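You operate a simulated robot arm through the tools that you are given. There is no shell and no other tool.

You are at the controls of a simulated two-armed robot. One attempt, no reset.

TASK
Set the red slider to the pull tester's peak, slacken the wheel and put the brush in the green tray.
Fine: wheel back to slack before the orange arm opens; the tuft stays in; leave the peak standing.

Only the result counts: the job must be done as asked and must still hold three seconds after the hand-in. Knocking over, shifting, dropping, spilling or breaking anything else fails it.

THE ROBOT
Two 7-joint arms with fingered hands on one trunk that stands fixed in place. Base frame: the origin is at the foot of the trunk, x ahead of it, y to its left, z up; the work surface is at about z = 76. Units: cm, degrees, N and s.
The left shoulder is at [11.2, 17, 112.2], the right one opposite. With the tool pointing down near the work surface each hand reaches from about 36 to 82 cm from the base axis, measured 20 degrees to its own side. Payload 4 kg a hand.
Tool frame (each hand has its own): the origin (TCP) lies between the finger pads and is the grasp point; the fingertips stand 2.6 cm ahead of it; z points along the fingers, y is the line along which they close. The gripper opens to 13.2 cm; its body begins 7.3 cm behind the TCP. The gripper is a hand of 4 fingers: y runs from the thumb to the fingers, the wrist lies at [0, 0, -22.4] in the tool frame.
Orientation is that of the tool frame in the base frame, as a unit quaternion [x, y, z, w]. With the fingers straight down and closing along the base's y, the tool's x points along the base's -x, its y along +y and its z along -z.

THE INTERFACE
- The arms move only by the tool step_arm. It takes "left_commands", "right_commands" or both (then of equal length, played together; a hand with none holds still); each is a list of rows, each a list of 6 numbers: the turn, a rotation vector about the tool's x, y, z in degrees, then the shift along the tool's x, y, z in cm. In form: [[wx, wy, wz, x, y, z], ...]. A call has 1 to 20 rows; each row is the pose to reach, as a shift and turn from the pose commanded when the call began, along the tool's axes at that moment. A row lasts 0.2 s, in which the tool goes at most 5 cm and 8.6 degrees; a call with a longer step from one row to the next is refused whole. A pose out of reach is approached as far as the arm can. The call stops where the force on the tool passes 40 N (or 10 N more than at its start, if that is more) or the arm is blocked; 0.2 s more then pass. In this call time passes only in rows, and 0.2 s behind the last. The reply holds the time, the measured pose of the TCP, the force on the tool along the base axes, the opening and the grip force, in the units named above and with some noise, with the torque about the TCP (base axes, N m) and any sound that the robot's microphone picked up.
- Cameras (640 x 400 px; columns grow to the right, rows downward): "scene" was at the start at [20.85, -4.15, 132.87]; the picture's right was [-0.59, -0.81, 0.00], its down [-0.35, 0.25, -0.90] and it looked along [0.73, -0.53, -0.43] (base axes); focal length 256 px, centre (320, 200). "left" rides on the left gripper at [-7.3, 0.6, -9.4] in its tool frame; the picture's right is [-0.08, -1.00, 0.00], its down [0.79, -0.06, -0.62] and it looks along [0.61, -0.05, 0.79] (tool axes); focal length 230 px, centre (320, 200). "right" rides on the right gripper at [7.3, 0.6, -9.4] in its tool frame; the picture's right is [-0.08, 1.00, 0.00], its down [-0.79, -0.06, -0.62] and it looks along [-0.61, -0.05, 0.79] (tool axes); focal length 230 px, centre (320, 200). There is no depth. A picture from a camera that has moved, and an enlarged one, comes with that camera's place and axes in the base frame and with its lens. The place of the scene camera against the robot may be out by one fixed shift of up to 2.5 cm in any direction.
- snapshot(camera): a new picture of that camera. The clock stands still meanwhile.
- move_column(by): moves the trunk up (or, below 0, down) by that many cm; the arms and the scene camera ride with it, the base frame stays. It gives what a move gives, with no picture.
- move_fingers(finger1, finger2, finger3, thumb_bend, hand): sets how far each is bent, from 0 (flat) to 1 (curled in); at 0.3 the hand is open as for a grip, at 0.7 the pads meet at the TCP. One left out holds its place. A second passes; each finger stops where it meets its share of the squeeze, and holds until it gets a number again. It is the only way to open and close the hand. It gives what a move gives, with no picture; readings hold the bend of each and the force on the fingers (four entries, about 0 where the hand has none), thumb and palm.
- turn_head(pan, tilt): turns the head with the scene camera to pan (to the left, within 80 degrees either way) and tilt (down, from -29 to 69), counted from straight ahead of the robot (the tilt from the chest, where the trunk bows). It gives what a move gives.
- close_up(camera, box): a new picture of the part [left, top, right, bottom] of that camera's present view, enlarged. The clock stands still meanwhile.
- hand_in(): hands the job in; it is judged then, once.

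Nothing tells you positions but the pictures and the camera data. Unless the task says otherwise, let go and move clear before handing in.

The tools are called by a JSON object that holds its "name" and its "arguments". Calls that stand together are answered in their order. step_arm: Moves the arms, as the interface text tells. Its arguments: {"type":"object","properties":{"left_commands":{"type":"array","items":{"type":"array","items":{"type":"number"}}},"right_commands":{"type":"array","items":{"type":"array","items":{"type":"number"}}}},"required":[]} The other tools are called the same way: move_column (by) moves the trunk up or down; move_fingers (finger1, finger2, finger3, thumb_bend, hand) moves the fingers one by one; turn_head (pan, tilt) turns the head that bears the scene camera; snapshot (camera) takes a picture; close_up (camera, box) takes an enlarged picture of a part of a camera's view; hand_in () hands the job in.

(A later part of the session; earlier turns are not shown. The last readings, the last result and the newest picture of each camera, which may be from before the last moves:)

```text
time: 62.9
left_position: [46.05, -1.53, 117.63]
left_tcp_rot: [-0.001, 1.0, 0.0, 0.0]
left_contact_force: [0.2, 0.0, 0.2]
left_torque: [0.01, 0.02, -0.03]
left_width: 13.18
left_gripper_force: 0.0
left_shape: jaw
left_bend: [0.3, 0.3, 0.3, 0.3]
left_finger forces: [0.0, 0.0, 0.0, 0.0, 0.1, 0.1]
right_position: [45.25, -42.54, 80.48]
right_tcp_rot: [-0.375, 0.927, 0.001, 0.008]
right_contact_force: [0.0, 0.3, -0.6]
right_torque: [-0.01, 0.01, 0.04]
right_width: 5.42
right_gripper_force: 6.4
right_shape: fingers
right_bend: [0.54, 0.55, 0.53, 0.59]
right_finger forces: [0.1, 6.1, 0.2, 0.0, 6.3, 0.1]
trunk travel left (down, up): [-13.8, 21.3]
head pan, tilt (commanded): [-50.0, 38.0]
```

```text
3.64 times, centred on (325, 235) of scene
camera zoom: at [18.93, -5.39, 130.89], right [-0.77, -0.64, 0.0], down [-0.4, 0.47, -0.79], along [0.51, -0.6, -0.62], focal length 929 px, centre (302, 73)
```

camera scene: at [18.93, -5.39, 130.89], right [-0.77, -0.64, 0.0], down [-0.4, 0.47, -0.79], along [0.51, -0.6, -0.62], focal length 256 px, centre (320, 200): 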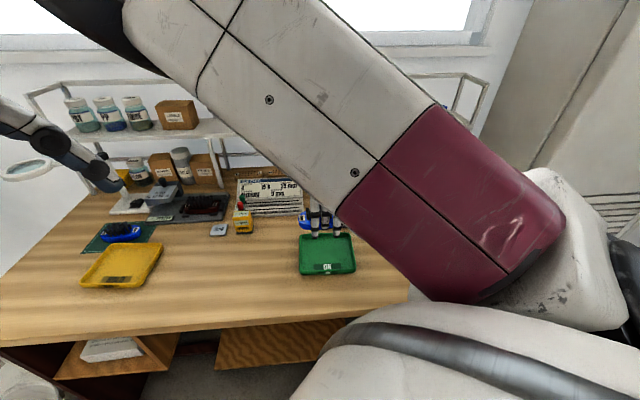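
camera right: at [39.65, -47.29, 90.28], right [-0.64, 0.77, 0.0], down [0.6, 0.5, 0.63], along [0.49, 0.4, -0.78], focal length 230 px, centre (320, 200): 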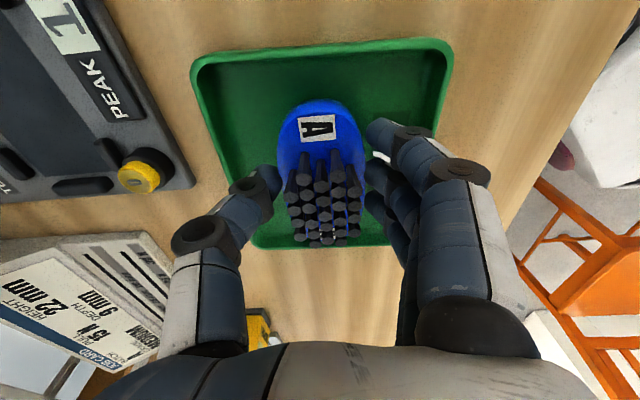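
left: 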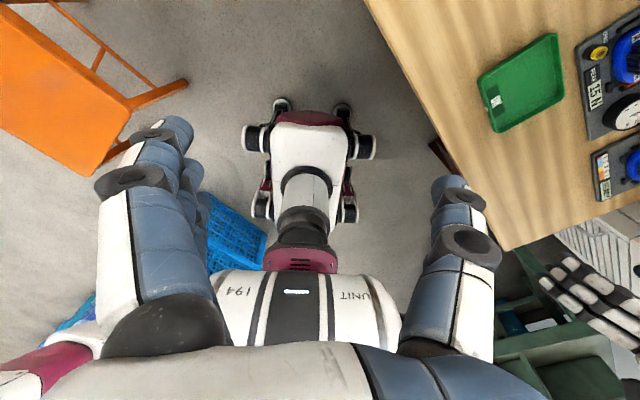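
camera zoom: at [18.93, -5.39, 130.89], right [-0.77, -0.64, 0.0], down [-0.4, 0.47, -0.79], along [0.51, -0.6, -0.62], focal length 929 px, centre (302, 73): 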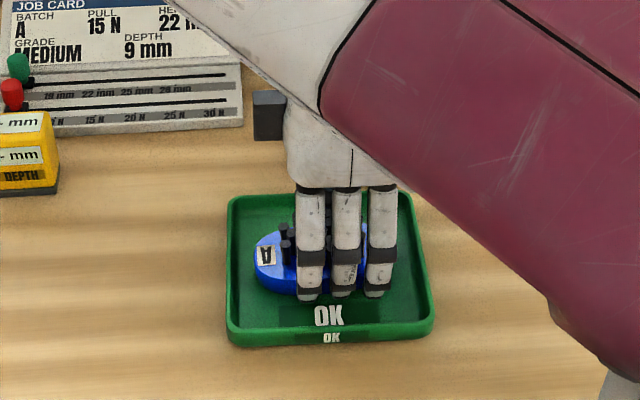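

{"name": "step_arm", "arguments": {"right_commands": [[0, 0, 0, 0.4, 0, 0.0], [0, 0, 0, 0.4, 0, 0.15], [0, 0, 0, 0.4, 0, 0.3]]}}

```text
time: 63.7
left_position: [46.07, -1.62, 117.72]
left_tcp_rot: [-0.001, 1.0, 0.0, 0.001]
left_contact_force: [0.3, -0.4, 1.1]
left_torque: [-0.01, 0.0, -0.02]
left_width: 13.16
left_gripper_force: 0.0
left_shape: jaw
left_bend: [0.3, 0.3, 0.3, 0.3]
left_finger forces: [0.0, 0.0, 0.0, 0.0, 0.0, 0.1]
right_position: [44.96, -42.88, 80.24]
right_tcp_rot: [-0.374, 0.927, 0.001, 0.01]
right_contact_force: [0.8, -0.2, 1.7]
right_torque: [0.02, 0.0, 0.03]
right_width: 5.42
right_gripper_force: 6.5
right_shape: fingers
right_bend: [0.54, 0.55, 0.53, 0.59]
right_finger forces: [0.0, 6.0, 0.2, 0.0, 6.6, 0.0]
trunk travel left (down, up): [-13.8, 21.3]
head pan, tilt (commanded): [-50.0, 38.0]
```

The upward force shows the brush has touched the tray floor. I'll release with a small opening and check before lifting.

{"name": "move_fingers", "arguments": {"hand": "right", "finger1": 0.5, "finger2": 0.5, "finger3": 0.5, "thumb_bend": 0.52}}

{"name": "snapshot", "arguments": {"camera": "right"}}

{"name": "close_up", "arguments": {"camera": "scene", "box": [270, 180, 380, 290]}}

```text
time: 64.7
left_position: [46.07, -1.63, 117.68]
left_tcp_rot: [-0.001, 1.0, -0.001, 0.0]
left_contact_force: [-0.4, 0.0, 0.1]
left_torque: [0.01, -0.01, 0.0]
left_width: 13.17
left_gripper_force: 0.0
left_shape: jaw
left_bend: [0.3, 0.3, 0.3, 0.3]
left_finger forces: [0.1, 0.0, 0.0, 0.1, 0.1, 0.0]
right_position: [45.03, -42.86, 80.24]
right_tcp_rot: [-0.374, 0.927, 0.002, 0.008]
right_contact_force: [0.8, 0.1, -0.1]
right_torque: [-0.05, 0.01, -0.03]
right_width: 6.67
right_gripper_force: 0.0
right_shape: fingers
right_bend: [0.5, 0.5, 0.5, 0.52]
right_finger forces: [0.0, 0.1, 0.1, 0.0, 0.0, 0.0]
trunk travel left (down, up): [-13.8, 21.3]
head pan, tilt (commanded): [-50.0, 38.0]
```

```text
taken
camera right: at [39.33, -47.53, 89.31], right [-0.64, 0.77, 0.0], down [0.6, 0.5, 0.63], along [0.49, 0.4, -0.78], focal length 230 px, centre (320, 200)
```

right: 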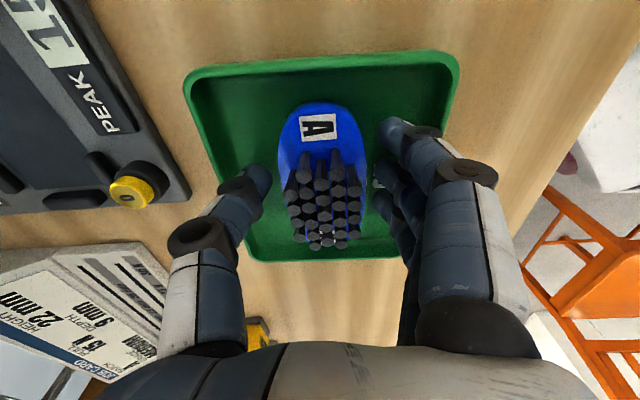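

```text
3.64 times, centred on (325, 235) of scene
camera zoom: at [18.93, -5.38, 130.89], right [-0.77, -0.64, 0.0], down [-0.4, 0.47, -0.79], along [0.51, -0.6, -0.62], focal length 929 px, centre (302, 73)
```

zoom: 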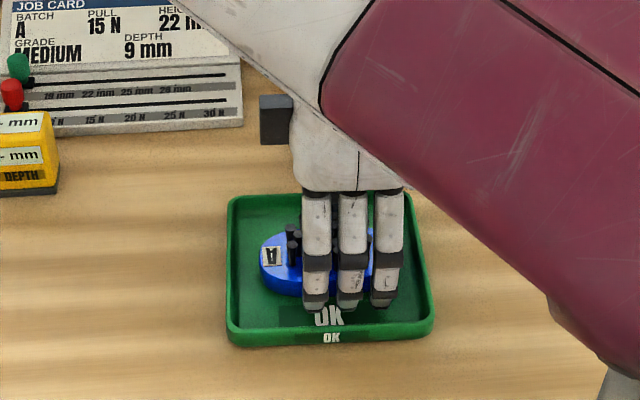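

Released, with the brush sitting in the tray. I'll lift straight up, clear of the tufts, and inspect it.

{"name": "step_arm", "arguments": {"right_commands": [[0, 0, 0, 0, 0, -1], [0, 0, 0, 0, 0, -2.5], [0, 0, 0, 0, 0, -4.5], [0, 0, 0, 0, 0, -7], [0, 0, 0, 0, 0, -9.5], [0, 0, 0, 0, 0, -12], [0, 0, 0, 0, 0, -14]]}}

{"name": "snapshot", "arguments": {"camera": "right"}}

{"name": "close_up", "arguments": {"camera": "right", "box": [230, 20, 430, 200]}}

{"name": "close_up", "arguments": {"camera": "scene", "box": [270, 180, 380, 290]}}

```text
time: 66.3
left_position: [46.07, -1.59, 117.59]
left_tcp_rot: [-0.001, 1.0, -0.001, 0.001]
left_contact_force: [0.3, -0.5, 1.1]
left_torque: [0.0, 0.0, 0.0]
left_width: 13.21
left_gripper_force: 0.0
left_shape: jaw
left_bend: [0.3, 0.3, 0.3, 0.3]
left_finger forces: [0.0, 0.0, 0.1, 0.1, 0.0, 0.0]
right_position: [44.55, -42.79, 94.31]
right_tcp_rot: [-0.374, 0.927, 0.002, 0.008]
right_contact_force: [0.6, 0.3, -0.9]
right_torque: [-0.01, -0.03, -0.01]
right_width: 6.68
right_gripper_force: 0.0
right_shape: fingers
right_bend: [0.5, 0.5, 0.5, 0.52]
right_finger forces: [0.0, 0.0, 0.0, 0.0, 0.0, 0.0]
trunk travel left (down, up): [-13.8, 21.3]
head pan, tilt (commanded): [-50.0, 38.0]
```

```text
taken
camera right: at [38.97, -47.53, 103.42], right [-0.64, 0.77, 0.0], down [0.6, 0.5, 0.63], along [0.49, 0.4, -0.78], focal length 230 px, centre (320, 200)
```

right: 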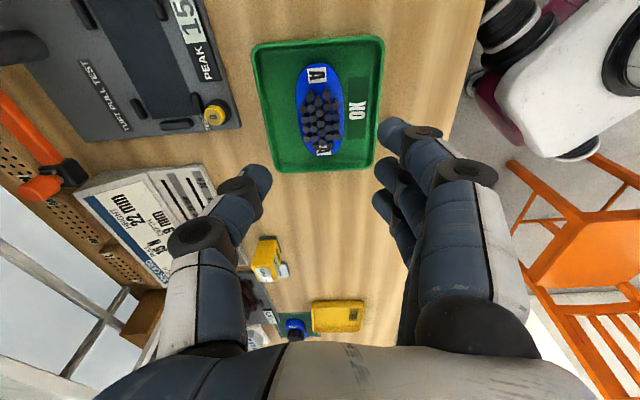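

```text
2.22 times, centred on (330, 110) of right
camera zoom: at [38.97, -47.53, 103.42], right [-0.64, 0.77, 0.0], down [0.6, 0.5, 0.63], along [0.49, 0.4, -0.78], focal length 511 px, centre (298, 400)
```

zoom: 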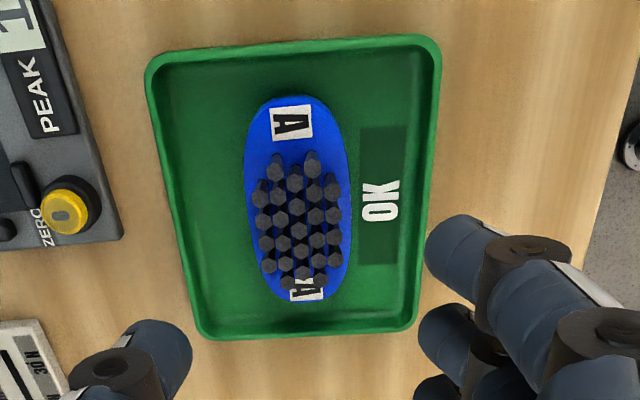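

```text
3.64 times, centred on (325, 235) of scene
camera zoom: at [18.9, -5.36, 130.9], right [-0.77, -0.64, 0.0], down [-0.4, 0.47, -0.79], along [0.51, -0.6, -0.62], focal length 929 px, centre (302, 73)
```

zoom: 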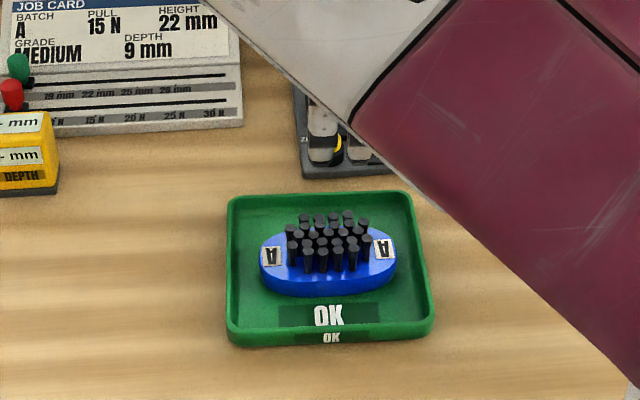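

The brush lies centred in the green tray with its tufts in place. Next is the slider, which is far forward-left, so I'll check the left hand's surroundings and move that arm aside first to keep the arms apart.

{"name": "snapshot", "arguments": {"camera": "left"}}

{"name": "turn_head", "arguments": {"pan": -10, "tilt": 35}}

{"name": "step_arm", "arguments": {"right_commands": [[0, 0, 0, 0, 0, 0], [0, 0, 0, 0, 0, 0]]}}

{"name": "snapshot", "arguments": {"camera": "scene"}}

```text
taken
camera left: at [53.3, -0.9, 126.88], right [0.08, -1.0, 0.0], down [-0.79, -0.06, 0.62], along [-0.61, -0.05, -0.79], focal length 230 px, centre (320, 200)
```

left: 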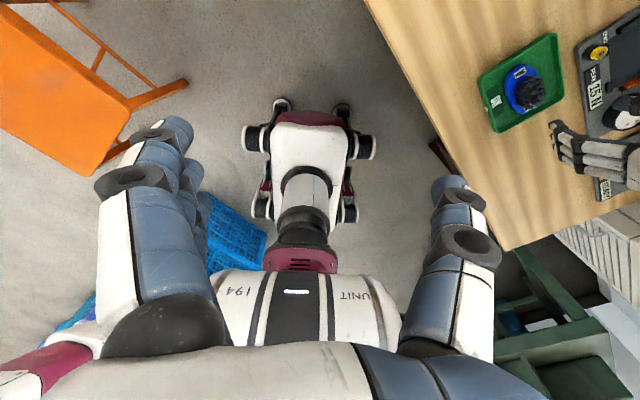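

```text
time: 67.3
left_position: [46.0, -1.45, 117.53]
left_tcp_rot: [-0.001, 1.0, 0.0, 0.0]
left_contact_force: [0.3, -0.4, 0.3]
left_torque: [-0.01, -0.01, 0.02]
left_width: 13.18
left_gripper_force: 0.1
left_shape: jaw
left_bend: [0.3, 0.3, 0.3, 0.3]
left_finger forces: [0.0, 0.1, 0.1, 0.1, 0.1, 0.0]
right_position: [44.58, -42.79, 94.17]
right_tcp_rot: [-0.373, 0.928, 0.001, 0.009]
right_contact_force: [0.0, -0.4, 0.4]
right_torque: [0.01, -0.03, 0.0]
right_width: 6.67
right_gripper_force: 0.0
right_shape: fingers
right_bend: [0.5, 0.5, 0.5, 0.52]
right_finger forces: [0.1, 0.0, 0.0, 0.0, 0.1, 0.1]
trunk travel left (down, up): [-13.8, 21.3]
head pan, tilt (commanded): [-10.0, 35.0]
```

```text
time: 67.9
left_position: [46.04, -1.57, 117.71]
left_tcp_rot: [-0.001, 1.0, -0.001, 0.0]
left_contact_force: [-0.1, 0.9, 0.5]
left_torque: [0.01, -0.02, -0.01]
left_width: 13.19
left_gripper_force: 0.0
left_shape: jaw
left_bend: [0.3, 0.3, 0.3, 0.3]
left_finger forces: [0.0, 0.0, 0.1, 0.0, 0.0, 0.1]
right_position: [44.63, -42.88, 94.25]
right_tcp_rot: [-0.374, 0.927, 0.001, 0.008]
right_contact_force: [-0.3, -0.2, 0.1]
right_torque: [0.0, -0.01, 0.05]
right_width: 6.68
right_gripper_force: 0.0
right_shape: fingers
right_bend: [0.5, 0.5, 0.5, 0.52]
right_finger forces: [0.0, 0.0, 0.0, 0.0, 0.1, 0.0]
trunk travel left (down, up): [-13.8, 21.3]
head pan, tilt (commanded): [-10.0, 35.0]
```

```text
taken
camera scene: at [22.05, -0.29, 131.35], right [-0.17, -0.98, 0.0], down [-0.56, 0.1, -0.82], along [0.81, -0.14, -0.57], focal length 256 px, centre (320, 200)
```

scene: 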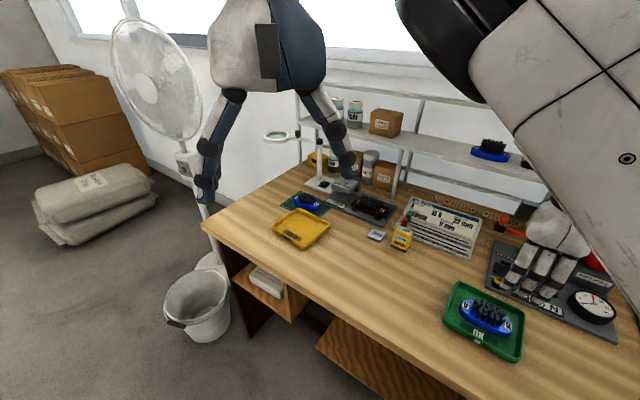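

The left side is free; the fan and table corner are far beyond. I'll move the left hand about 20 cm to the left to give the right arm room.

{"name": "step_arm", "arguments": {"left_commands": [[0, 0, 0, 0, 3, 0], [0, 0, 0, 0, 7, 0], [0, 0, 0, 0, 11, 0], [0, 0, 0, 0, 15, 0], [0, 0, 0, 0, 18, 0], [0, 0, 0, 0, 20, 0]]}}

{"name": "snapshot", "arguments": {"camera": "scene"}}

{"name": "close_up", "arguments": {"camera": "scene", "box": [370, 180, 500, 270]}}

```text
time: 69.3
left_position: [45.77, 18.35, 117.55]
left_tcp_rot: [-0.002, 1.0, 0.0, 0.002]
left_contact_force: [-0.3, 0.3, 0.5]
left_torque: [-0.03, 0.02, 0.01]
left_width: 13.19
left_gripper_force: 0.0
left_shape: jaw
left_bend: [0.3, 0.3, 0.3, 0.3]
left_finger forces: [0.0, 0.0, 0.1, 0.1, 0.1, 0.1]
right_position: [44.56, -42.89, 94.32]
right_tcp_rot: [-0.374, 0.927, 0.001, 0.009]
right_contact_force: [-0.5, -0.9, 0.5]
right_torque: [0.0, -0.01, -0.02]
right_width: 6.69
right_gripper_force: 0.1
right_shape: fingers
right_bend: [0.5, 0.5, 0.5, 0.52]
right_finger forces: [0.1, 0.0, 0.0, 0.1, 0.0, 0.1]
trunk travel left (down, up): [-13.8, 21.3]
head pan, tilt (commanded): [-10.0, 35.0]
```

```text
taken
camera scene: at [22.04, -0.26, 131.36], right [-0.17, -0.98, 0.0], down [-0.56, 0.1, -0.82], along [0.81, -0.14, -0.57], focal length 256 px, centre (320, 200)
```

scene: 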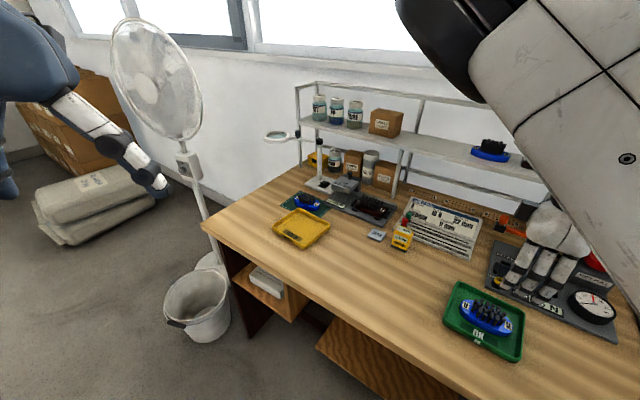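

```text
4.44 times, centred on (435, 225) of scene
camera zoom: at [22.04, -0.26, 131.36], right [-0.17, -0.98, 0.0], down [-0.56, 0.1, -0.82], along [0.81, -0.14, -0.57], focal length 1136 px, centre (-191, 89)
```

zoom: 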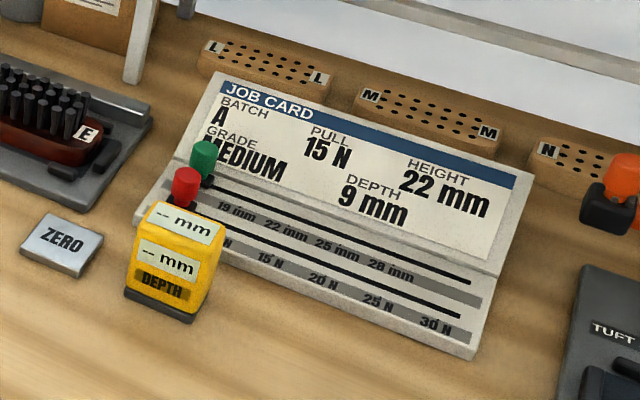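

The left hand is clear, and the head camera now has a good view of the job card, sliders and label scale. I'll raise the right hand and bring it, yawed to face the card, to a spot in front of and above the sliders.

{"name": "step_arm", "arguments": {"right_commands": [[0, 0, 7, -1, 0, -2], [0, 0, 14, -2, 0, -4], [0, 0, 21, -4, -0.2, -6], [0, 0, 28, -6, -0.4, -7.7], [0, 0, 35, -8, -0.5, -7.7], [0, 0, 42, -10, -0.6, -7.7], [0, 0, 49, -12, -0.8, -7.7], [0, 0, 56, -14, -0.9, -7.7], [0, 0, 63, -16, -1.0, -7.7], [0, 0, 70, -18, -1.1, -7.7], [0, 0, 77, -20, -1.2, -7.7], [0, 0, 84, -22, -1.4, -7.7], [0, 0, 89, -22.8, -1.4, -7.7]]}}

{"name": "snapshot", "arguments": {"camera": "right"}}

{"name": "snapshot", "arguments": {"camera": "scene"}}

```text
time: 72.1
left_position: [45.73, 18.31, 117.59]
left_tcp_rot: [-0.001, 1.0, 0.001, -0.001]
left_contact_force: [0.2, 0.0, 0.8]
left_torque: [0.0, 0.0, 0.0]
left_width: 13.18
left_gripper_force: 0.0
left_shape: jaw
left_bend: [0.3, 0.3, 0.3, 0.3]
left_finger forces: [0.0, 0.0, 0.0, 0.1, 0.0, 0.0]
right_position: [62.0, -29.83, 102.44]
right_tcp_rot: [0.405, 0.914, 0.033, 0.0]
right_contact_force: [0.0, -1.2, 0.9]
right_torque: [0.01, 0.03, -0.03]
right_width: 6.67
right_gripper_force: 0.0
right_shape: fingers
right_bend: [0.5, 0.5, 0.5, 0.52]
right_finger forces: [0.0, 0.0, 0.0, 0.1, 0.0, 0.0]
trunk travel left (down, up): [-13.8, 21.3]
head pan, tilt (commanded): [-10.0, 35.0]
```

```text
taken
camera right: at [57.42, -24.61, 111.94], right [0.79, 0.61, 0.06], down [0.47, -0.66, 0.59], along [0.4, -0.44, -0.8], focal length 230 px, centre (320, 200)
```

right: 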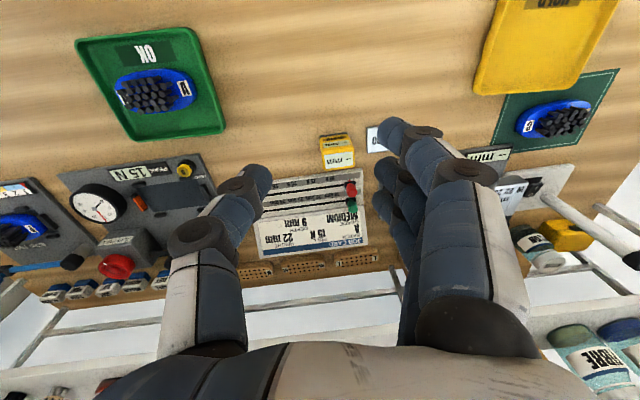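

```text
taken
camera scene: at [22.05, -0.29, 131.35], right [-0.17, -0.98, 0.0], down [-0.56, 0.1, -0.82], along [0.81, -0.14, -0.57], focal length 256 px, centre (320, 200)
```

scene: 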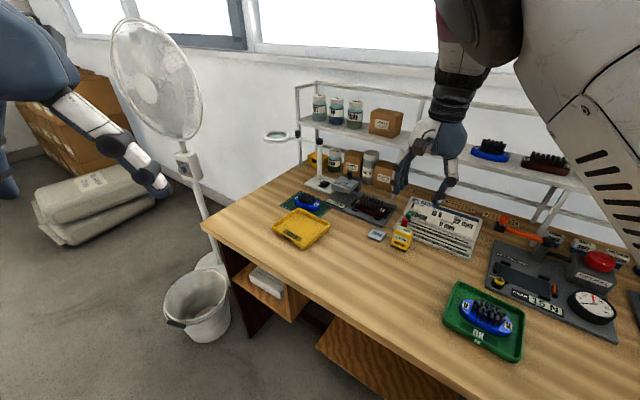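

The arm posture improved and the card is in view between thumb and fingers. I'll take close-ups for measuring.

{"name": "close_up", "arguments": {"camera": "right", "box": [250, 120, 400, 260]}}

{"name": "close_up", "arguments": {"camera": "right", "box": [300, 120, 380, 220]}}

{"name": "close_up", "arguments": {"camera": "scene", "box": [485, 225, 625, 335]}}

```text
2.86 times, centred on (325, 190) of right
camera zoom: at [57.42, -24.61, 111.94], right [0.79, 0.61, 0.06], down [0.47, -0.66, 0.59], along [0.4, -0.44, -0.8], focal length 657 px, centre (306, 229)
```

zoom: 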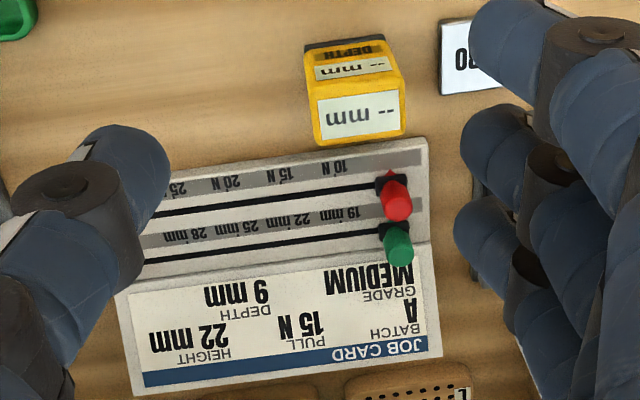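

```text
4.00 times, centred on (340, 170) of right
camera zoom: at [57.42, -24.61, 111.94], right [0.79, 0.61, 0.06], down [0.47, -0.66, 0.59], along [0.4, -0.44, -0.8], focal length 920 px, centre (240, 320)
```

zoom: 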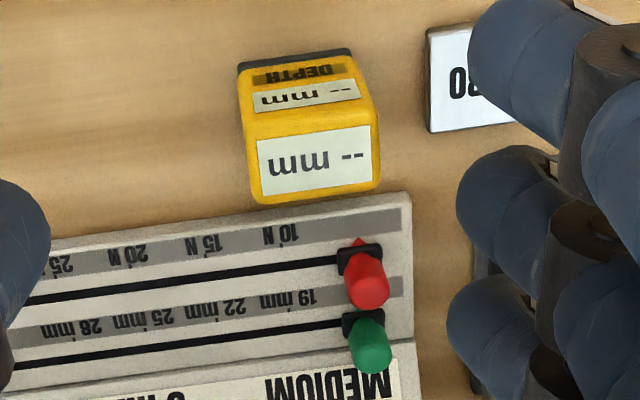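

```text
3.64 times, centred on (555, 280) of scene
camera zoom: at [22.05, -0.29, 131.35], right [-0.17, -0.98, 0.0], down [-0.56, 0.1, -0.82], along [0.81, -0.14, -0.57], focal length 929 px, centre (-534, -91)
```

zoom: 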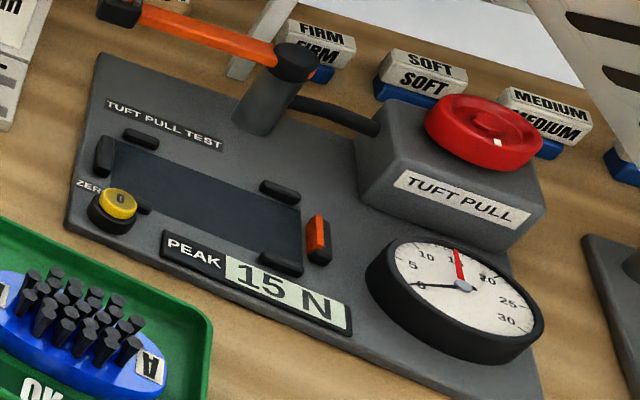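

The red slider's pointer stands one label-space left of "10 N". The labels are about 3.37 cm apart, so 15 N needs about 6.7 cm to the right. I'll curl the two outer fingers so they can't touch the green knob, and move closer with a forward tilt for reach.

{"name": "move_fingers", "arguments": {"hand": "right", "finger1": 1.0, "finger2": 0.5, "finger3": 1.0, "thumb_bend": 0.5}}

{"name": "snapshot", "arguments": {"camera": "right"}}

```text
time: 73.1
left_position: [45.77, 18.26, 117.59]
left_tcp_rot: [-0.001, 1.0, 0.0, 0.001]
left_contact_force: [-0.7, 0.0, -0.4]
left_torque: [-0.01, 0.0, 0.0]
left_width: 13.18
left_gripper_force: 0.1
left_shape: jaw
left_bend: [0.3, 0.3, 0.3, 0.3]
left_finger forces: [0.0, 0.1, 0.1, 0.1, 0.0, 0.0]
right_position: [61.81, -30.07, 102.26]
right_tcp_rot: [0.407, 0.913, 0.028, -0.003]
right_contact_force: [1.0, -0.4, -0.2]
right_torque: [-0.01, -0.01, 0.01]
right_width: 4.74
right_gripper_force: 0.1
right_shape: fingers
right_bend: [1.0, 0.5, 1.0, 0.5]
right_finger forces: [0.1, 0.0, 0.1, 0.0, 0.0, 0.0]
trunk travel left (down, up): [-13.8, 21.3]
head pan, tilt (commanded): [-10.0, 35.0]
```

```text
taken
camera right: at [57.38, -24.85, 111.57], right [0.79, 0.61, 0.05], down [0.47, -0.66, 0.59], along [0.39, -0.44, -0.81], focal length 230 px, centre (320, 200)
```

right: 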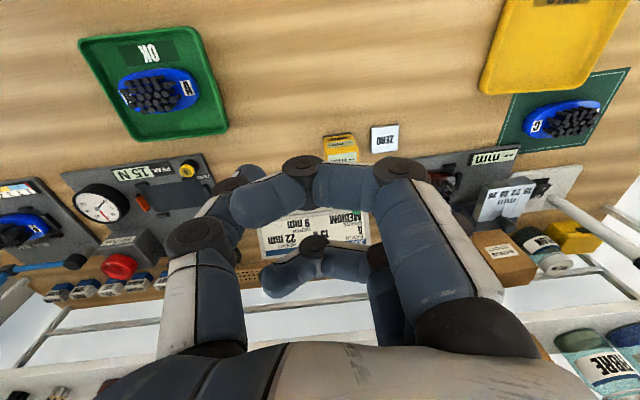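

The curled front finger blocks the camera, so I'll leave it half open and keep only the rear one curled, since the rear one could meet the green knob. The red knob's top is near (77,-37.8,80). I'll approach to a hover about 8 cm above it.

{"name": "move_fingers", "arguments": {"hand": "right", "finger1": 0.45}}

{"name": "step_arm", "arguments": {"right_commands": [[0.45, -2.25, 0, -2.4, 0.9, 2.2], [0.9, -4.5, 0, -4.7, 1.8, 4.5], [1.35, -6.75, 0, -7.1, 2.7, 6.7], [1.8, -9, 0, -9.5, 3.6, 8.9], [2.25, -11.25, 0, -11.8, 4.5, 11.2], [2.7, -13.5, 0, -14.2, 5.45, 13.4]]}}

{"name": "snapshot", "arguments": {"camera": "right"}}

{"name": "snapshot", "arguments": {"camera": "scene"}}

```text
time: 74.1
left_position: [45.69, 18.23, 117.59]
left_tcp_rot: [0.0, 1.0, 0.0, 0.0]
left_contact_force: [0.5, 0.1, -0.3]
left_torque: [0.0, -0.02, -0.03]
left_width: 13.17
left_gripper_force: 0.1
left_shape: jaw
left_bend: [0.3, 0.3, 0.3, 0.3]
left_finger forces: [0.0, 0.0, 0.1, 0.0, 0.1, 0.0]
right_position: [61.84, -30.07, 101.94]
right_tcp_rot: [0.406, 0.913, 0.028, -0.004]
right_contact_force: [-0.4, 0.4, 0.2]
right_torque: [0.01, 0.0, 0.0]
right_width: 7.81
right_gripper_force: 0.1
right_shape: fingers
right_bend: [0.45, 0.5, 1.0, 0.5]
right_finger forces: [0.1, 0.0, 0.0, 0.0, 0.0, 0.0]
trunk travel left (down, up): [-13.8, 21.3]
head pan, tilt (commanded): [-10.0, 35.0]
```

```text
time: 75.5
left_position: [45.83, 18.25, 117.6]
left_tcp_rot: [0.0, 1.0, 0.0, 0.0]
left_contact_force: [0.1, 0.6, 0.3]
left_torque: [-0.01, 0.0, 0.0]
left_width: 13.2
left_gripper_force: 0.1
left_shape: jaw
left_bend: [0.3, 0.3, 0.3, 0.3]
left_finger forces: [0.1, 0.0, 0.0, 0.0, 0.0, 0.1]
right_position: [76.26, -33.92, 88.93]
right_tcp_rot: [0.38, 0.917, -0.06, 0.105]
right_contact_force: [0.1, 0.1, 0.0]
right_torque: [0.02, 0.02, 0.01]
right_width: 7.84
right_gripper_force: 0.1
right_shape: fingers
right_bend: [0.45, 0.5, 1.0, 0.5]
right_finger forces: [0.1, 0.0, 0.0, 0.1, 0.0, 0.1]
trunk travel left (down, up): [-13.8, 21.3]
head pan, tilt (commanded): [-10.0, 35.0]
```

```text
taken
camera right: at [70.44, -26.8, 96.13], right [0.76, 0.65, -0.01], down [0.41, -0.46, 0.79], along [0.5, -0.61, -0.62], focal length 230 px, centre (320, 200)
```

right: 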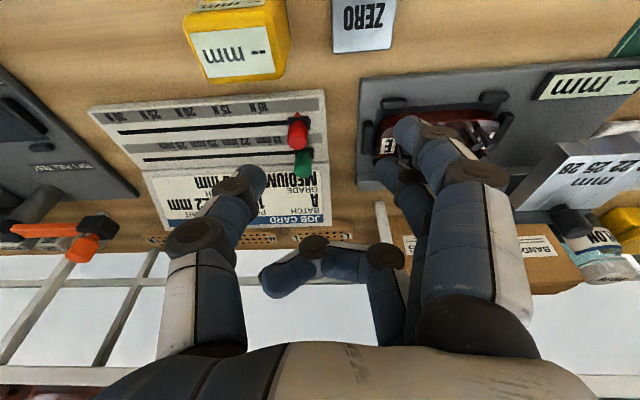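

```text
taken
camera scene: at [22.14, -0.36, 131.32], right [-0.17, -0.98, 0.0], down [-0.57, 0.1, -0.82], along [0.81, -0.14, -0.57], focal length 256 px, centre (320, 200)
```

scene: 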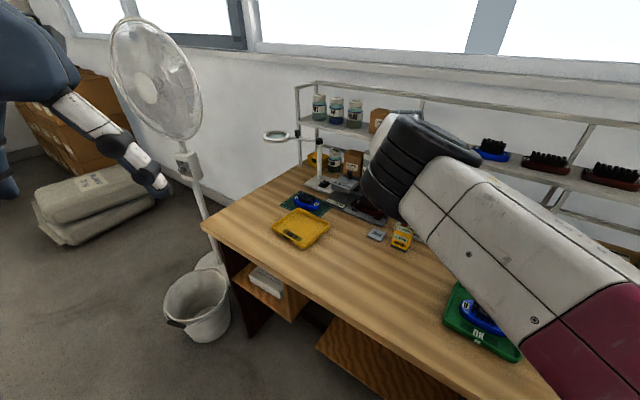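

{"name": "close_up", "arguments": {"camera": "right", "box": [240, 70, 360, 190]}}

{"name": "close_up", "arguments": {"camera": "right", "box": [80, 60, 360, 240]}}

```text
3.33 times, centred on (300, 130) of right
camera zoom: at [70.44, -26.8, 96.13], right [0.76, 0.65, -0.01], down [0.41, -0.46, 0.79], along [0.5, -0.61, -0.62], focal length 767 px, centre (387, 433)
```

zoom: 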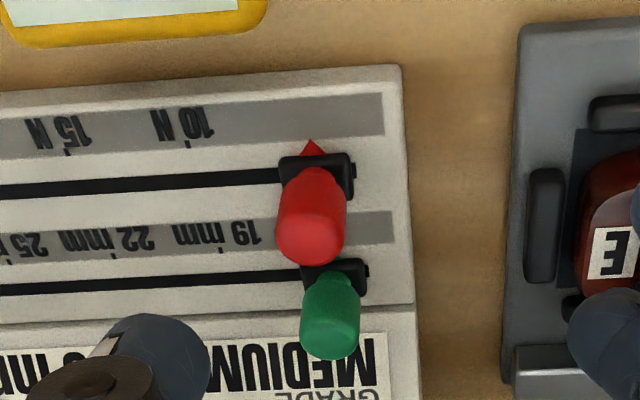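

```text
2.22 times, centred on (220, 150) of right
camera zoom: at [70.44, -26.8, 96.13], right [0.76, 0.65, -0.01], down [0.41, -0.46, 0.79], along [0.5, -0.61, -0.62], focal length 511 px, centre (542, 311)
```

zoom: 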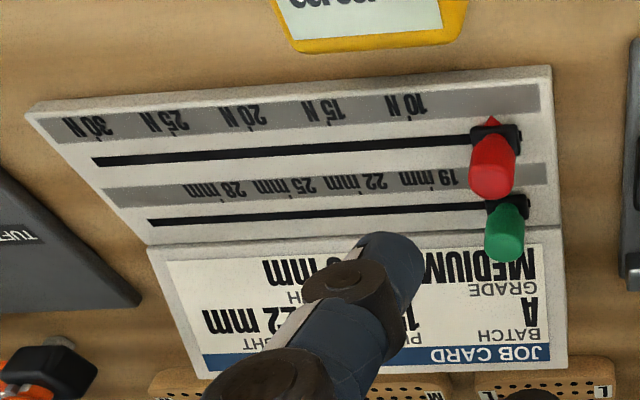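

The knob is at (76.85,-37.75), top z≈80, with the deck at about 77.7. Ticks beside each label will let me align the red pointer. I'll correct sideways and descend partway.

{"name": "move_fingers", "arguments": {"hand": "right", "finger1": 0.54}}

{"name": "step_arm", "arguments": {"right_commands": [[0, 0, 0, -0.3, -1, 0.8], [0, 0, 0, -0.73, -1.99, 1.6], [0, 0, 0, -0.73, -1.99, 3.0], [0, 0, 0, -0.73, -1.99, 4.4]]}}

{"name": "snapshot", "arguments": {"camera": "right"}}

{"name": "close_up", "arguments": {"camera": "right", "box": [240, 90, 400, 210]}}

```text
time: 76.5
left_position: [45.71, 18.3, 117.6]
left_tcp_rot: [-0.001, 1.0, 0.0, 0.001]
left_contact_force: [0.8, 0.4, 0.6]
left_torque: [0.01, 0.01, -0.01]
left_width: 13.19
left_gripper_force: 0.1
left_shape: jaw
left_bend: [0.3, 0.3, 0.3, 0.3]
left_finger forces: [0.0, 0.0, 0.0, 0.0, 0.0, 0.0]
right_position: [76.14, -34.06, 89.08]
right_tcp_rot: [0.381, 0.917, -0.06, 0.105]
right_contact_force: [-1.0, 0.0, -0.1]
right_torque: [0.04, 0.02, -0.01]
right_width: 6.43
right_gripper_force: 0.1
right_shape: fingers
right_bend: [0.54, 0.5, 1.0, 0.5]
right_finger forces: [0.0, 0.0, 0.0, 0.0, 0.1, 0.1]
trunk travel left (down, up): [-13.8, 21.3]
head pan, tilt (commanded): [-10.0, 35.0]
```

```text
time: 77.5
left_position: [45.78, 18.16, 117.54]
left_tcp_rot: [-0.001, 1.0, 0.0, 0.001]
left_contact_force: [0.6, -0.1, 0.6]
left_torque: [-0.02, -0.01, -0.01]
left_width: 13.21
left_gripper_force: 0.1
left_shape: jaw
left_bend: [0.3, 0.3, 0.3, 0.3]
left_finger forces: [0.0, 0.1, 0.0, 0.0, 0.0, 0.0]
right_position: [75.86, -37.03, 85.01]
right_tcp_rot: [0.381, 0.916, -0.061, 0.104]
right_contact_force: [-0.2, -0.3, 0.5]
right_torque: [0.05, -0.01, 0.01]
right_width: 6.43
right_gripper_force: 0.1
right_shape: fingers
right_bend: [0.54, 0.5, 1.0, 0.5]
right_finger forces: [0.0, 0.0, 0.0, 0.0, 0.0, 0.0]
trunk travel left (down, up): [-13.8, 21.3]
head pan, tilt (commanded): [-10.0, 35.0]
```

```text
taken
camera right: at [70.02, -29.81, 92.26], right [0.76, 0.65, -0.01], down [0.41, -0.46, 0.79], along [0.5, -0.61, -0.62], focal length 230 px, centre (320, 200)
```

right: 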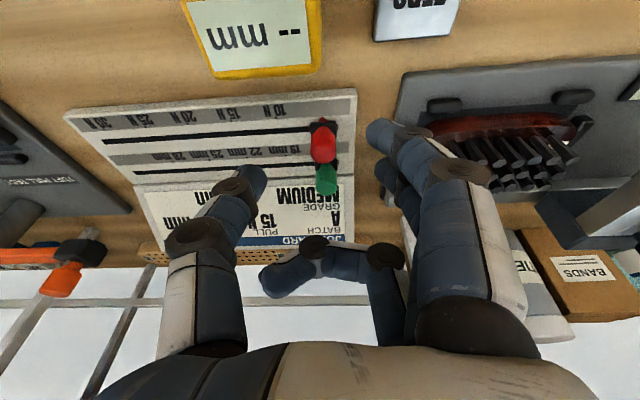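

```text
3.33 times, centred on (320, 150) of right
camera zoom: at [70.02, -29.81, 92.26], right [0.76, 0.65, -0.01], down [0.41, -0.46, 0.79], along [0.5, -0.61, -0.62], focal length 767 px, centre (320, 367)
```

zoom: 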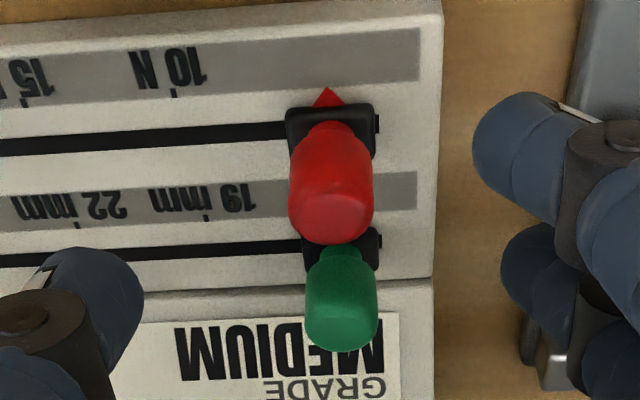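

Alignment is within about 3 mm. I'll descend to pinch height with the small correction and then close thumb and middle finger on the red knob.

{"name": "step_arm", "arguments": {"right_commands": [[0, 0, 0, 0, 0.28, 1.0], [0, 0, 0, 0, 0.28, 2.0], [0, 0, 0, 0, 0.28, 3.0], [0, 0, 0, 0, 0.28, 3.7]]}}

{"name": "snapshot", "arguments": {"camera": "right"}}

{"name": "close_up", "arguments": {"camera": "right", "box": [230, 100, 410, 240]}}

```text
time: 78.5
left_position: [45.79, 18.23, 117.61]
left_tcp_rot: [-0.001, 1.0, 0.001, 0.001]
left_contact_force: [-0.4, -0.6, -0.4]
left_torque: [-0.03, -0.02, 0.01]
left_width: 13.19
left_gripper_force: 0.0
left_shape: jaw
left_bend: [0.3, 0.3, 0.3, 0.3]
left_finger forces: [0.0, 0.0, 0.0, 0.0, 0.0, 0.1]
right_position: [76.78, -37.33, 81.34]
right_tcp_rot: [0.382, 0.916, -0.061, 0.105]
right_contact_force: [-0.3, 0.2, -0.4]
right_torque: [0.0, 0.02, 0.01]
right_width: 6.42
right_gripper_force: 0.1
right_shape: fingers
right_bend: [0.54, 0.5, 1.0, 0.5]
right_finger forces: [0.0, 0.1, 0.1, 0.0, 0.0, 0.0]
trunk travel left (down, up): [-13.8, 21.3]
head pan, tilt (commanded): [-10.0, 35.0]
```

```text
taken
camera right: at [70.84, -30.2, 88.55], right [0.76, 0.65, -0.01], down [0.41, -0.46, 0.79], along [0.5, -0.61, -0.62], focal length 230 px, centre (320, 200)
```

right: 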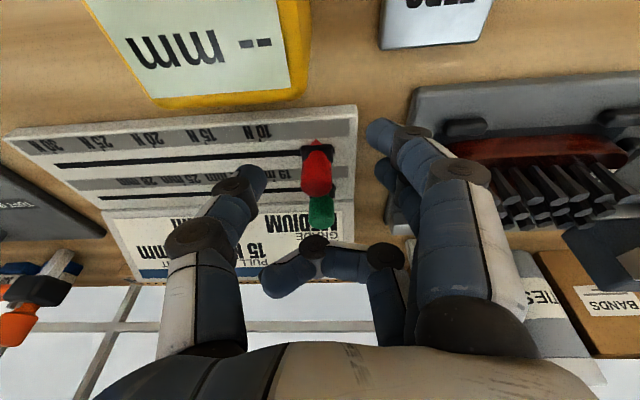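

```text
2.86 times, centred on (320, 170) of right
camera zoom: at [70.84, -30.2, 88.55], right [0.76, 0.65, -0.01], down [0.41, -0.46, 0.79], along [0.5, -0.61, -0.62], focal length 657 px, centre (320, 286)
```

zoom: 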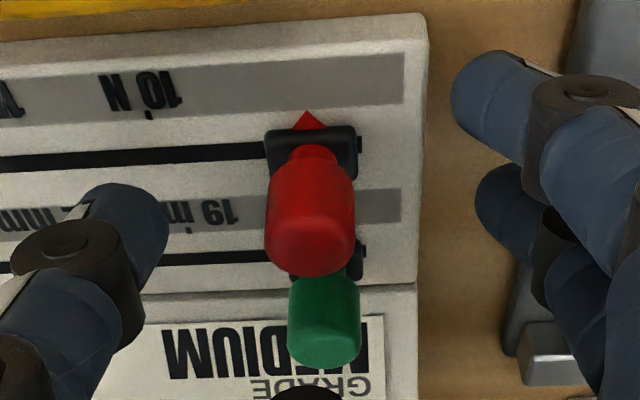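

{"name": "step_arm", "arguments": {"right_commands": [[0, 0, 0, 0, -0.15, 0.2]]}}

{"name": "move_fingers", "arguments": {"hand": "right", "finger2": 0.69, "thumb_bend": 0.69}}

{"name": "snapshot", "arguments": {"camera": "right"}}

{"name": "close_up", "arguments": {"camera": "right", "box": [230, 100, 410, 240]}}

```text
time: 78.9
left_position: [45.7, 18.28, 117.57]
left_tcp_rot: [-0.001, 1.0, 0.0, 0.0]
left_contact_force: [0.0, 0.4, -0.1]
left_torque: [0.01, 0.02, 0.03]
left_width: 13.2
left_gripper_force: 0.1
left_shape: jaw
left_bend: [0.3, 0.3, 0.3, 0.3]
left_finger forces: [0.1, 0.0, 0.1, 0.1, 0.0, 0.1]
right_position: [76.5, -37.58, 81.16]
right_tcp_rot: [0.382, 0.916, -0.059, 0.106]
right_contact_force: [-0.4, 0.8, 1.2]
right_torque: [0.0, -0.02, -0.01]
right_width: 6.44
right_gripper_force: 0.0
right_shape: fingers
right_bend: [0.54, 0.5, 1.0, 0.5]
right_finger forces: [0.0, 0.1, 0.0, 0.0, 0.1, 0.1]
trunk travel left (down, up): [-13.8, 21.3]
head pan, tilt (commanded): [-10.0, 35.0]
```

```text
time: 79.9
left_position: [45.76, 18.17, 117.53]
left_tcp_rot: [-0.001, 1.0, 0.0, 0.0]
left_contact_force: [1.4, -0.3, -0.2]
left_torque: [-0.01, 0.02, -0.01]
left_width: 13.18
left_gripper_force: 0.0
left_shape: jaw
left_bend: [0.3, 0.3, 0.3, 0.3]
left_finger forces: [0.0, 0.0, 0.1, 0.1, 0.0, 0.1]
right_position: [76.59, -37.57, 81.22]
right_tcp_rot: [0.381, 0.916, -0.06, 0.105]
right_contact_force: [-0.4, -0.6, -0.6]
right_torque: [0.04, -0.05, 0.04]
right_width: 3.98
right_gripper_force: 3.0
right_shape: fingers
right_bend: [0.54, 0.66, 1.0, 0.67]
right_finger forces: [0.0, 3.0, 0.0, 0.0, 3.4, 0.0]
trunk travel left (down, up): [-13.8, 21.3]
head pan, tilt (commanded): [-10.0, 35.0]
```

```text
taken
camera right: at [70.74, -30.41, 88.42], right [0.76, 0.65, -0.01], down [0.41, -0.46, 0.79], along [0.5, -0.61, -0.62], focal length 230 px, centre (320, 200)
```

right: 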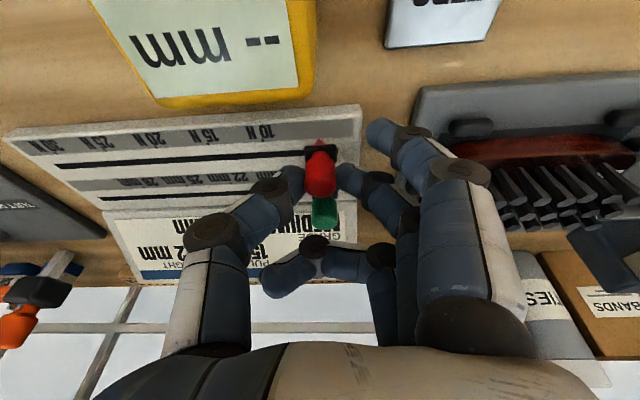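

```text
2.86 times, centred on (320, 170) of right
camera zoom: at [70.74, -30.41, 88.42], right [0.76, 0.65, -0.01], down [0.41, -0.46, 0.79], along [0.5, -0.61, -0.62], focal length 657 px, centre (320, 286)
```

zoom: 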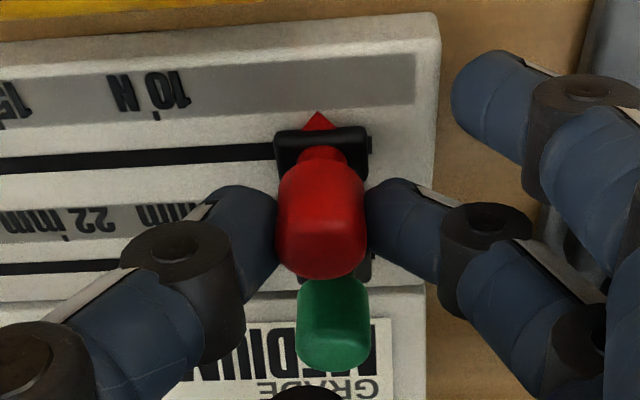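

The red knob is pinched at about 3 N. Before sliding, I'll measure the distance from the pointer to the 15 N tick in an enlarged view.

{"name": "close_up", "arguments": {"camera": "right", "box": [170, 100, 340, 200]}}

```text
3.76 times, centred on (255, 150) of right
camera zoom: at [70.74, -30.41, 88.42], right [0.76, 0.65, -0.01], down [0.41, -0.46, 0.79], along [0.5, -0.61, -0.62], focal length 866 px, centre (565, 388)
```

zoom: 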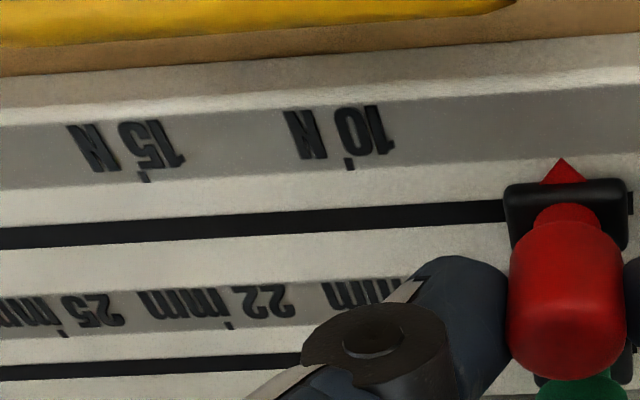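

The pointer is about 6.4–6.5 cm from the 15 N tick. I'll slide 6.0 cm first along the slot, then measure again and fine-tune.

{"name": "step_arm", "arguments": {"right_commands": [[0, 0, 0, 0, -0.3, 0.01], [0, 0, 0, 0, -0.8, 0.02], [0, 0, 0, 0.01, -1.5, 0.045], [0, 0, 0, 0.01, -2.2, 0.066], [0, 0, 0, 0.01, -3.0, 0.09], [0, 0, 0, 0.02, -3.8, 0.114], [0, 0, 0, 0.02, -4.6, 0.138], [0, 0, 0, 0.02, -5.3, 0.16], [0, 0, 0, 0.02, -5.8, 0.174], [0, 0, 0, 0.02, -6.0, 0.18]]}}

{"name": "snapshot", "arguments": {"camera": "right"}}

{"name": "close_up", "arguments": {"camera": "right", "box": [250, 90, 420, 210]}}

```text
time: 82.1
left_position: [45.81, 18.12, 117.58]
left_tcp_rot: [0.0, 1.0, 0.0, 0.0]
left_contact_force: [-0.2, 0.5, 0.3]
left_torque: [-0.02, 0.03, -0.05]
left_width: 13.2
left_gripper_force: 0.1
left_shape: jaw
left_bend: [0.3, 0.3, 0.3, 0.3]
left_finger forces: [0.1, 0.0, 0.0, 0.0, 0.1, 0.0]
right_position: [72.22, -41.89, 81.19]
right_tcp_rot: [0.381, 0.917, -0.06, 0.104]
right_contact_force: [1.7, -1.2, -1.5]
right_torque: [-0.01, -0.08, 0.04]
right_width: 3.96
right_gripper_force: 3.4
right_shape: fingers
right_bend: [0.54, 0.65, 1.0, 0.68]
right_finger forces: [0.0, 3.3, 0.1, 0.1, 3.0, 0.1]
trunk travel left (down, up): [-13.8, 21.3]
head pan, tilt (commanded): [-10.0, 35.0]
```

```text
taken
camera right: at [66.44, -34.67, 88.43], right [0.76, 0.65, -0.01], down [0.41, -0.46, 0.79], along [0.5, -0.61, -0.62], focal length 230 px, centre (320, 200)
```

right: 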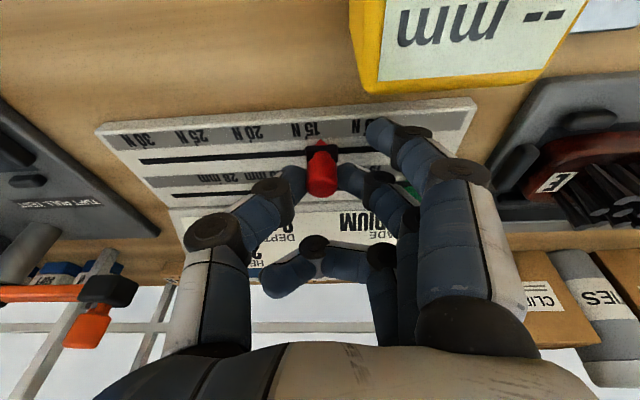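

```text
3.33 times, centred on (335, 150) of right
camera zoom: at [66.44, -34.67, 88.43], right [0.76, 0.65, -0.01], down [0.41, -0.46, 0.79], along [0.5, -0.61, -0.62], focal length 767 px, centre (270, 367)
```

zoom: 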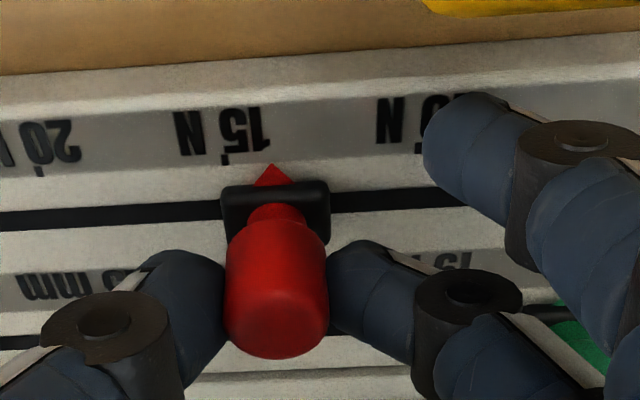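

The slider follows exactly and the green knob hasn't moved. The pointer needs about 0.77 cm more to meet the 15 N tick.

{"name": "step_arm", "arguments": {"right_commands": [[0, 0, 0, 0, -0.3, 0.01], [0, 0, 0, 0, -0.6, 0.02], [0, 0, 0, 0, -0.77, 0.023], [0, 0, 0, 0, -0.77, 0.023]]}}

{"name": "snapshot", "arguments": {"camera": "right"}}

{"name": "close_up", "arguments": {"camera": "right", "box": [270, 110, 370, 190]}}

```text
time: 83.1
left_position: [45.78, 18.19, 117.49]
left_tcp_rot: [-0.001, 1.0, -0.001, 0.0]
left_contact_force: [-0.3, -0.4, 0.0]
left_torque: [0.02, 0.0, 0.01]
left_width: 13.18
left_gripper_force: 0.1
left_shape: jaw
left_bend: [0.3, 0.3, 0.3, 0.3]
left_finger forces: [0.0, 0.0, 0.1, 0.0, 0.0, 0.1]
right_position: [71.7, -42.51, 81.21]
right_tcp_rot: [0.382, 0.916, -0.061, 0.105]
right_contact_force: [1.3, -1.0, -1.3]
right_torque: [-0.01, -0.02, 0.0]
right_width: 3.96
right_gripper_force: 2.7
right_shape: fingers
right_bend: [0.54, 0.65, 1.0, 0.68]
right_finger forces: [0.0, 3.3, 0.1, 0.0, 3.1, 0.0]
trunk travel left (down, up): [-13.8, 21.3]
head pan, tilt (commanded): [-10.0, 35.0]
```

```text
taken
camera right: at [65.86, -35.28, 88.43], right [0.76, 0.65, -0.01], down [0.41, -0.46, 0.79], along [0.5, -0.61, -0.62], focal length 230 px, centre (320, 200)
```

right: 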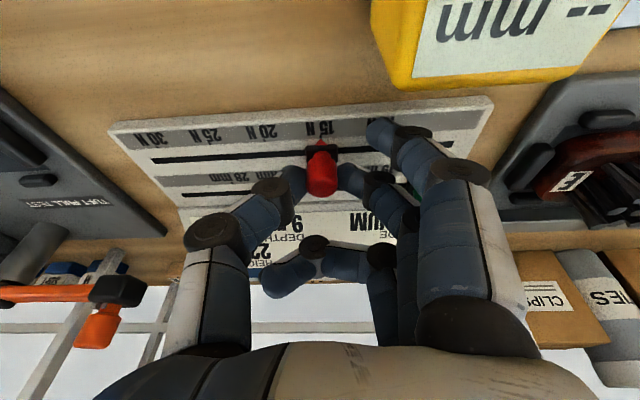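

```text
5.00 times, centred on (320, 150) of right
camera zoom: at [65.86, -35.28, 88.43], right [0.76, 0.65, -0.01], down [0.41, -0.46, 0.79], along [0.5, -0.61, -0.62], focal length 1150 px, centre (320, 450)
```

zoom: 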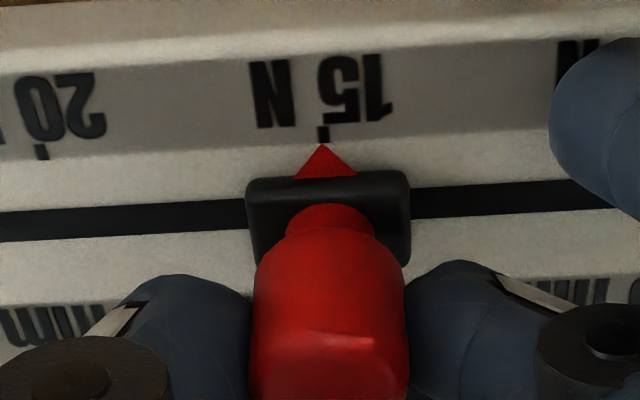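

The red pointer now lines up with the 15 N tick. I'll release the knob gently and check it stays.

{"name": "move_fingers", "arguments": {"hand": "right", "finger2": 0.54, "thumb_bend": 0.54}}

{"name": "close_up", "arguments": {"camera": "right", "box": [270, 110, 370, 190]}}

{"name": "snapshot", "arguments": {"camera": "right"}}

```text
time: 84.1
left_position: [45.84, 18.29, 117.64]
left_tcp_rot: [-0.001, 1.0, -0.001, 0.001]
left_contact_force: [-0.1, -0.1, 0.6]
left_torque: [0.01, 0.01, 0.0]
left_width: 13.2
left_gripper_force: 0.0
left_shape: jaw
left_bend: [0.3, 0.3, 0.3, 0.3]
left_finger forces: [0.0, 0.1, 0.1, 0.0, 0.0, 0.0]
right_position: [71.66, -42.48, 81.25]
right_tcp_rot: [0.382, 0.916, -0.061, 0.105]
right_contact_force: [0.7, -0.2, -0.7]
right_torque: [0.02, 0.01, -0.01]
right_width: 5.76
right_gripper_force: 0.0
right_shape: fingers
right_bend: [0.54, 0.54, 1.0, 0.54]
right_finger forces: [0.1, 0.0, 0.0, 0.0, 0.0, 0.0]
trunk travel left (down, up): [-13.8, 21.3]
head pan, tilt (commanded): [-10.0, 35.0]
```

```text
5.00 times, centred on (320, 150) of right
camera zoom: at [65.85, -35.27, 88.44], right [0.76, 0.65, -0.01], down [0.41, -0.46, 0.79], along [0.5, -0.61, -0.62], focal length 1150 px, centre (320, 450)
```

zoom: 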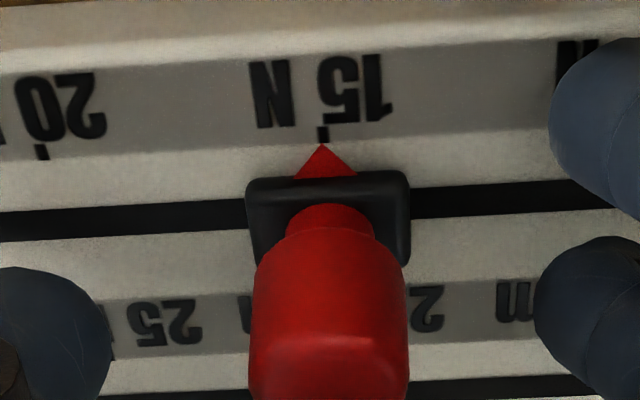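

```text
taken
camera right: at [65.85, -35.27, 88.44], right [0.76, 0.65, -0.01], down [0.41, -0.46, 0.79], along [0.5, -0.61, -0.62], focal length 230 px, centre (320, 200)
```

right: 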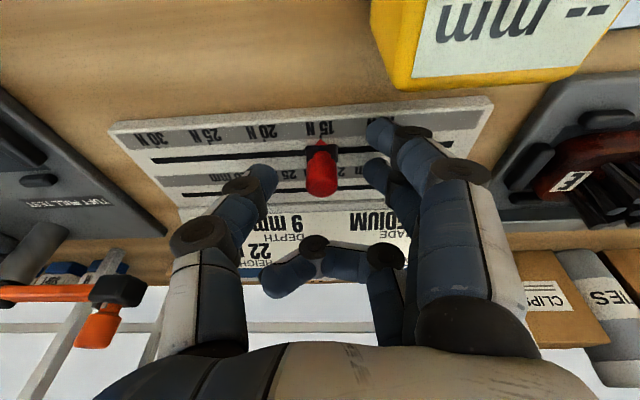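

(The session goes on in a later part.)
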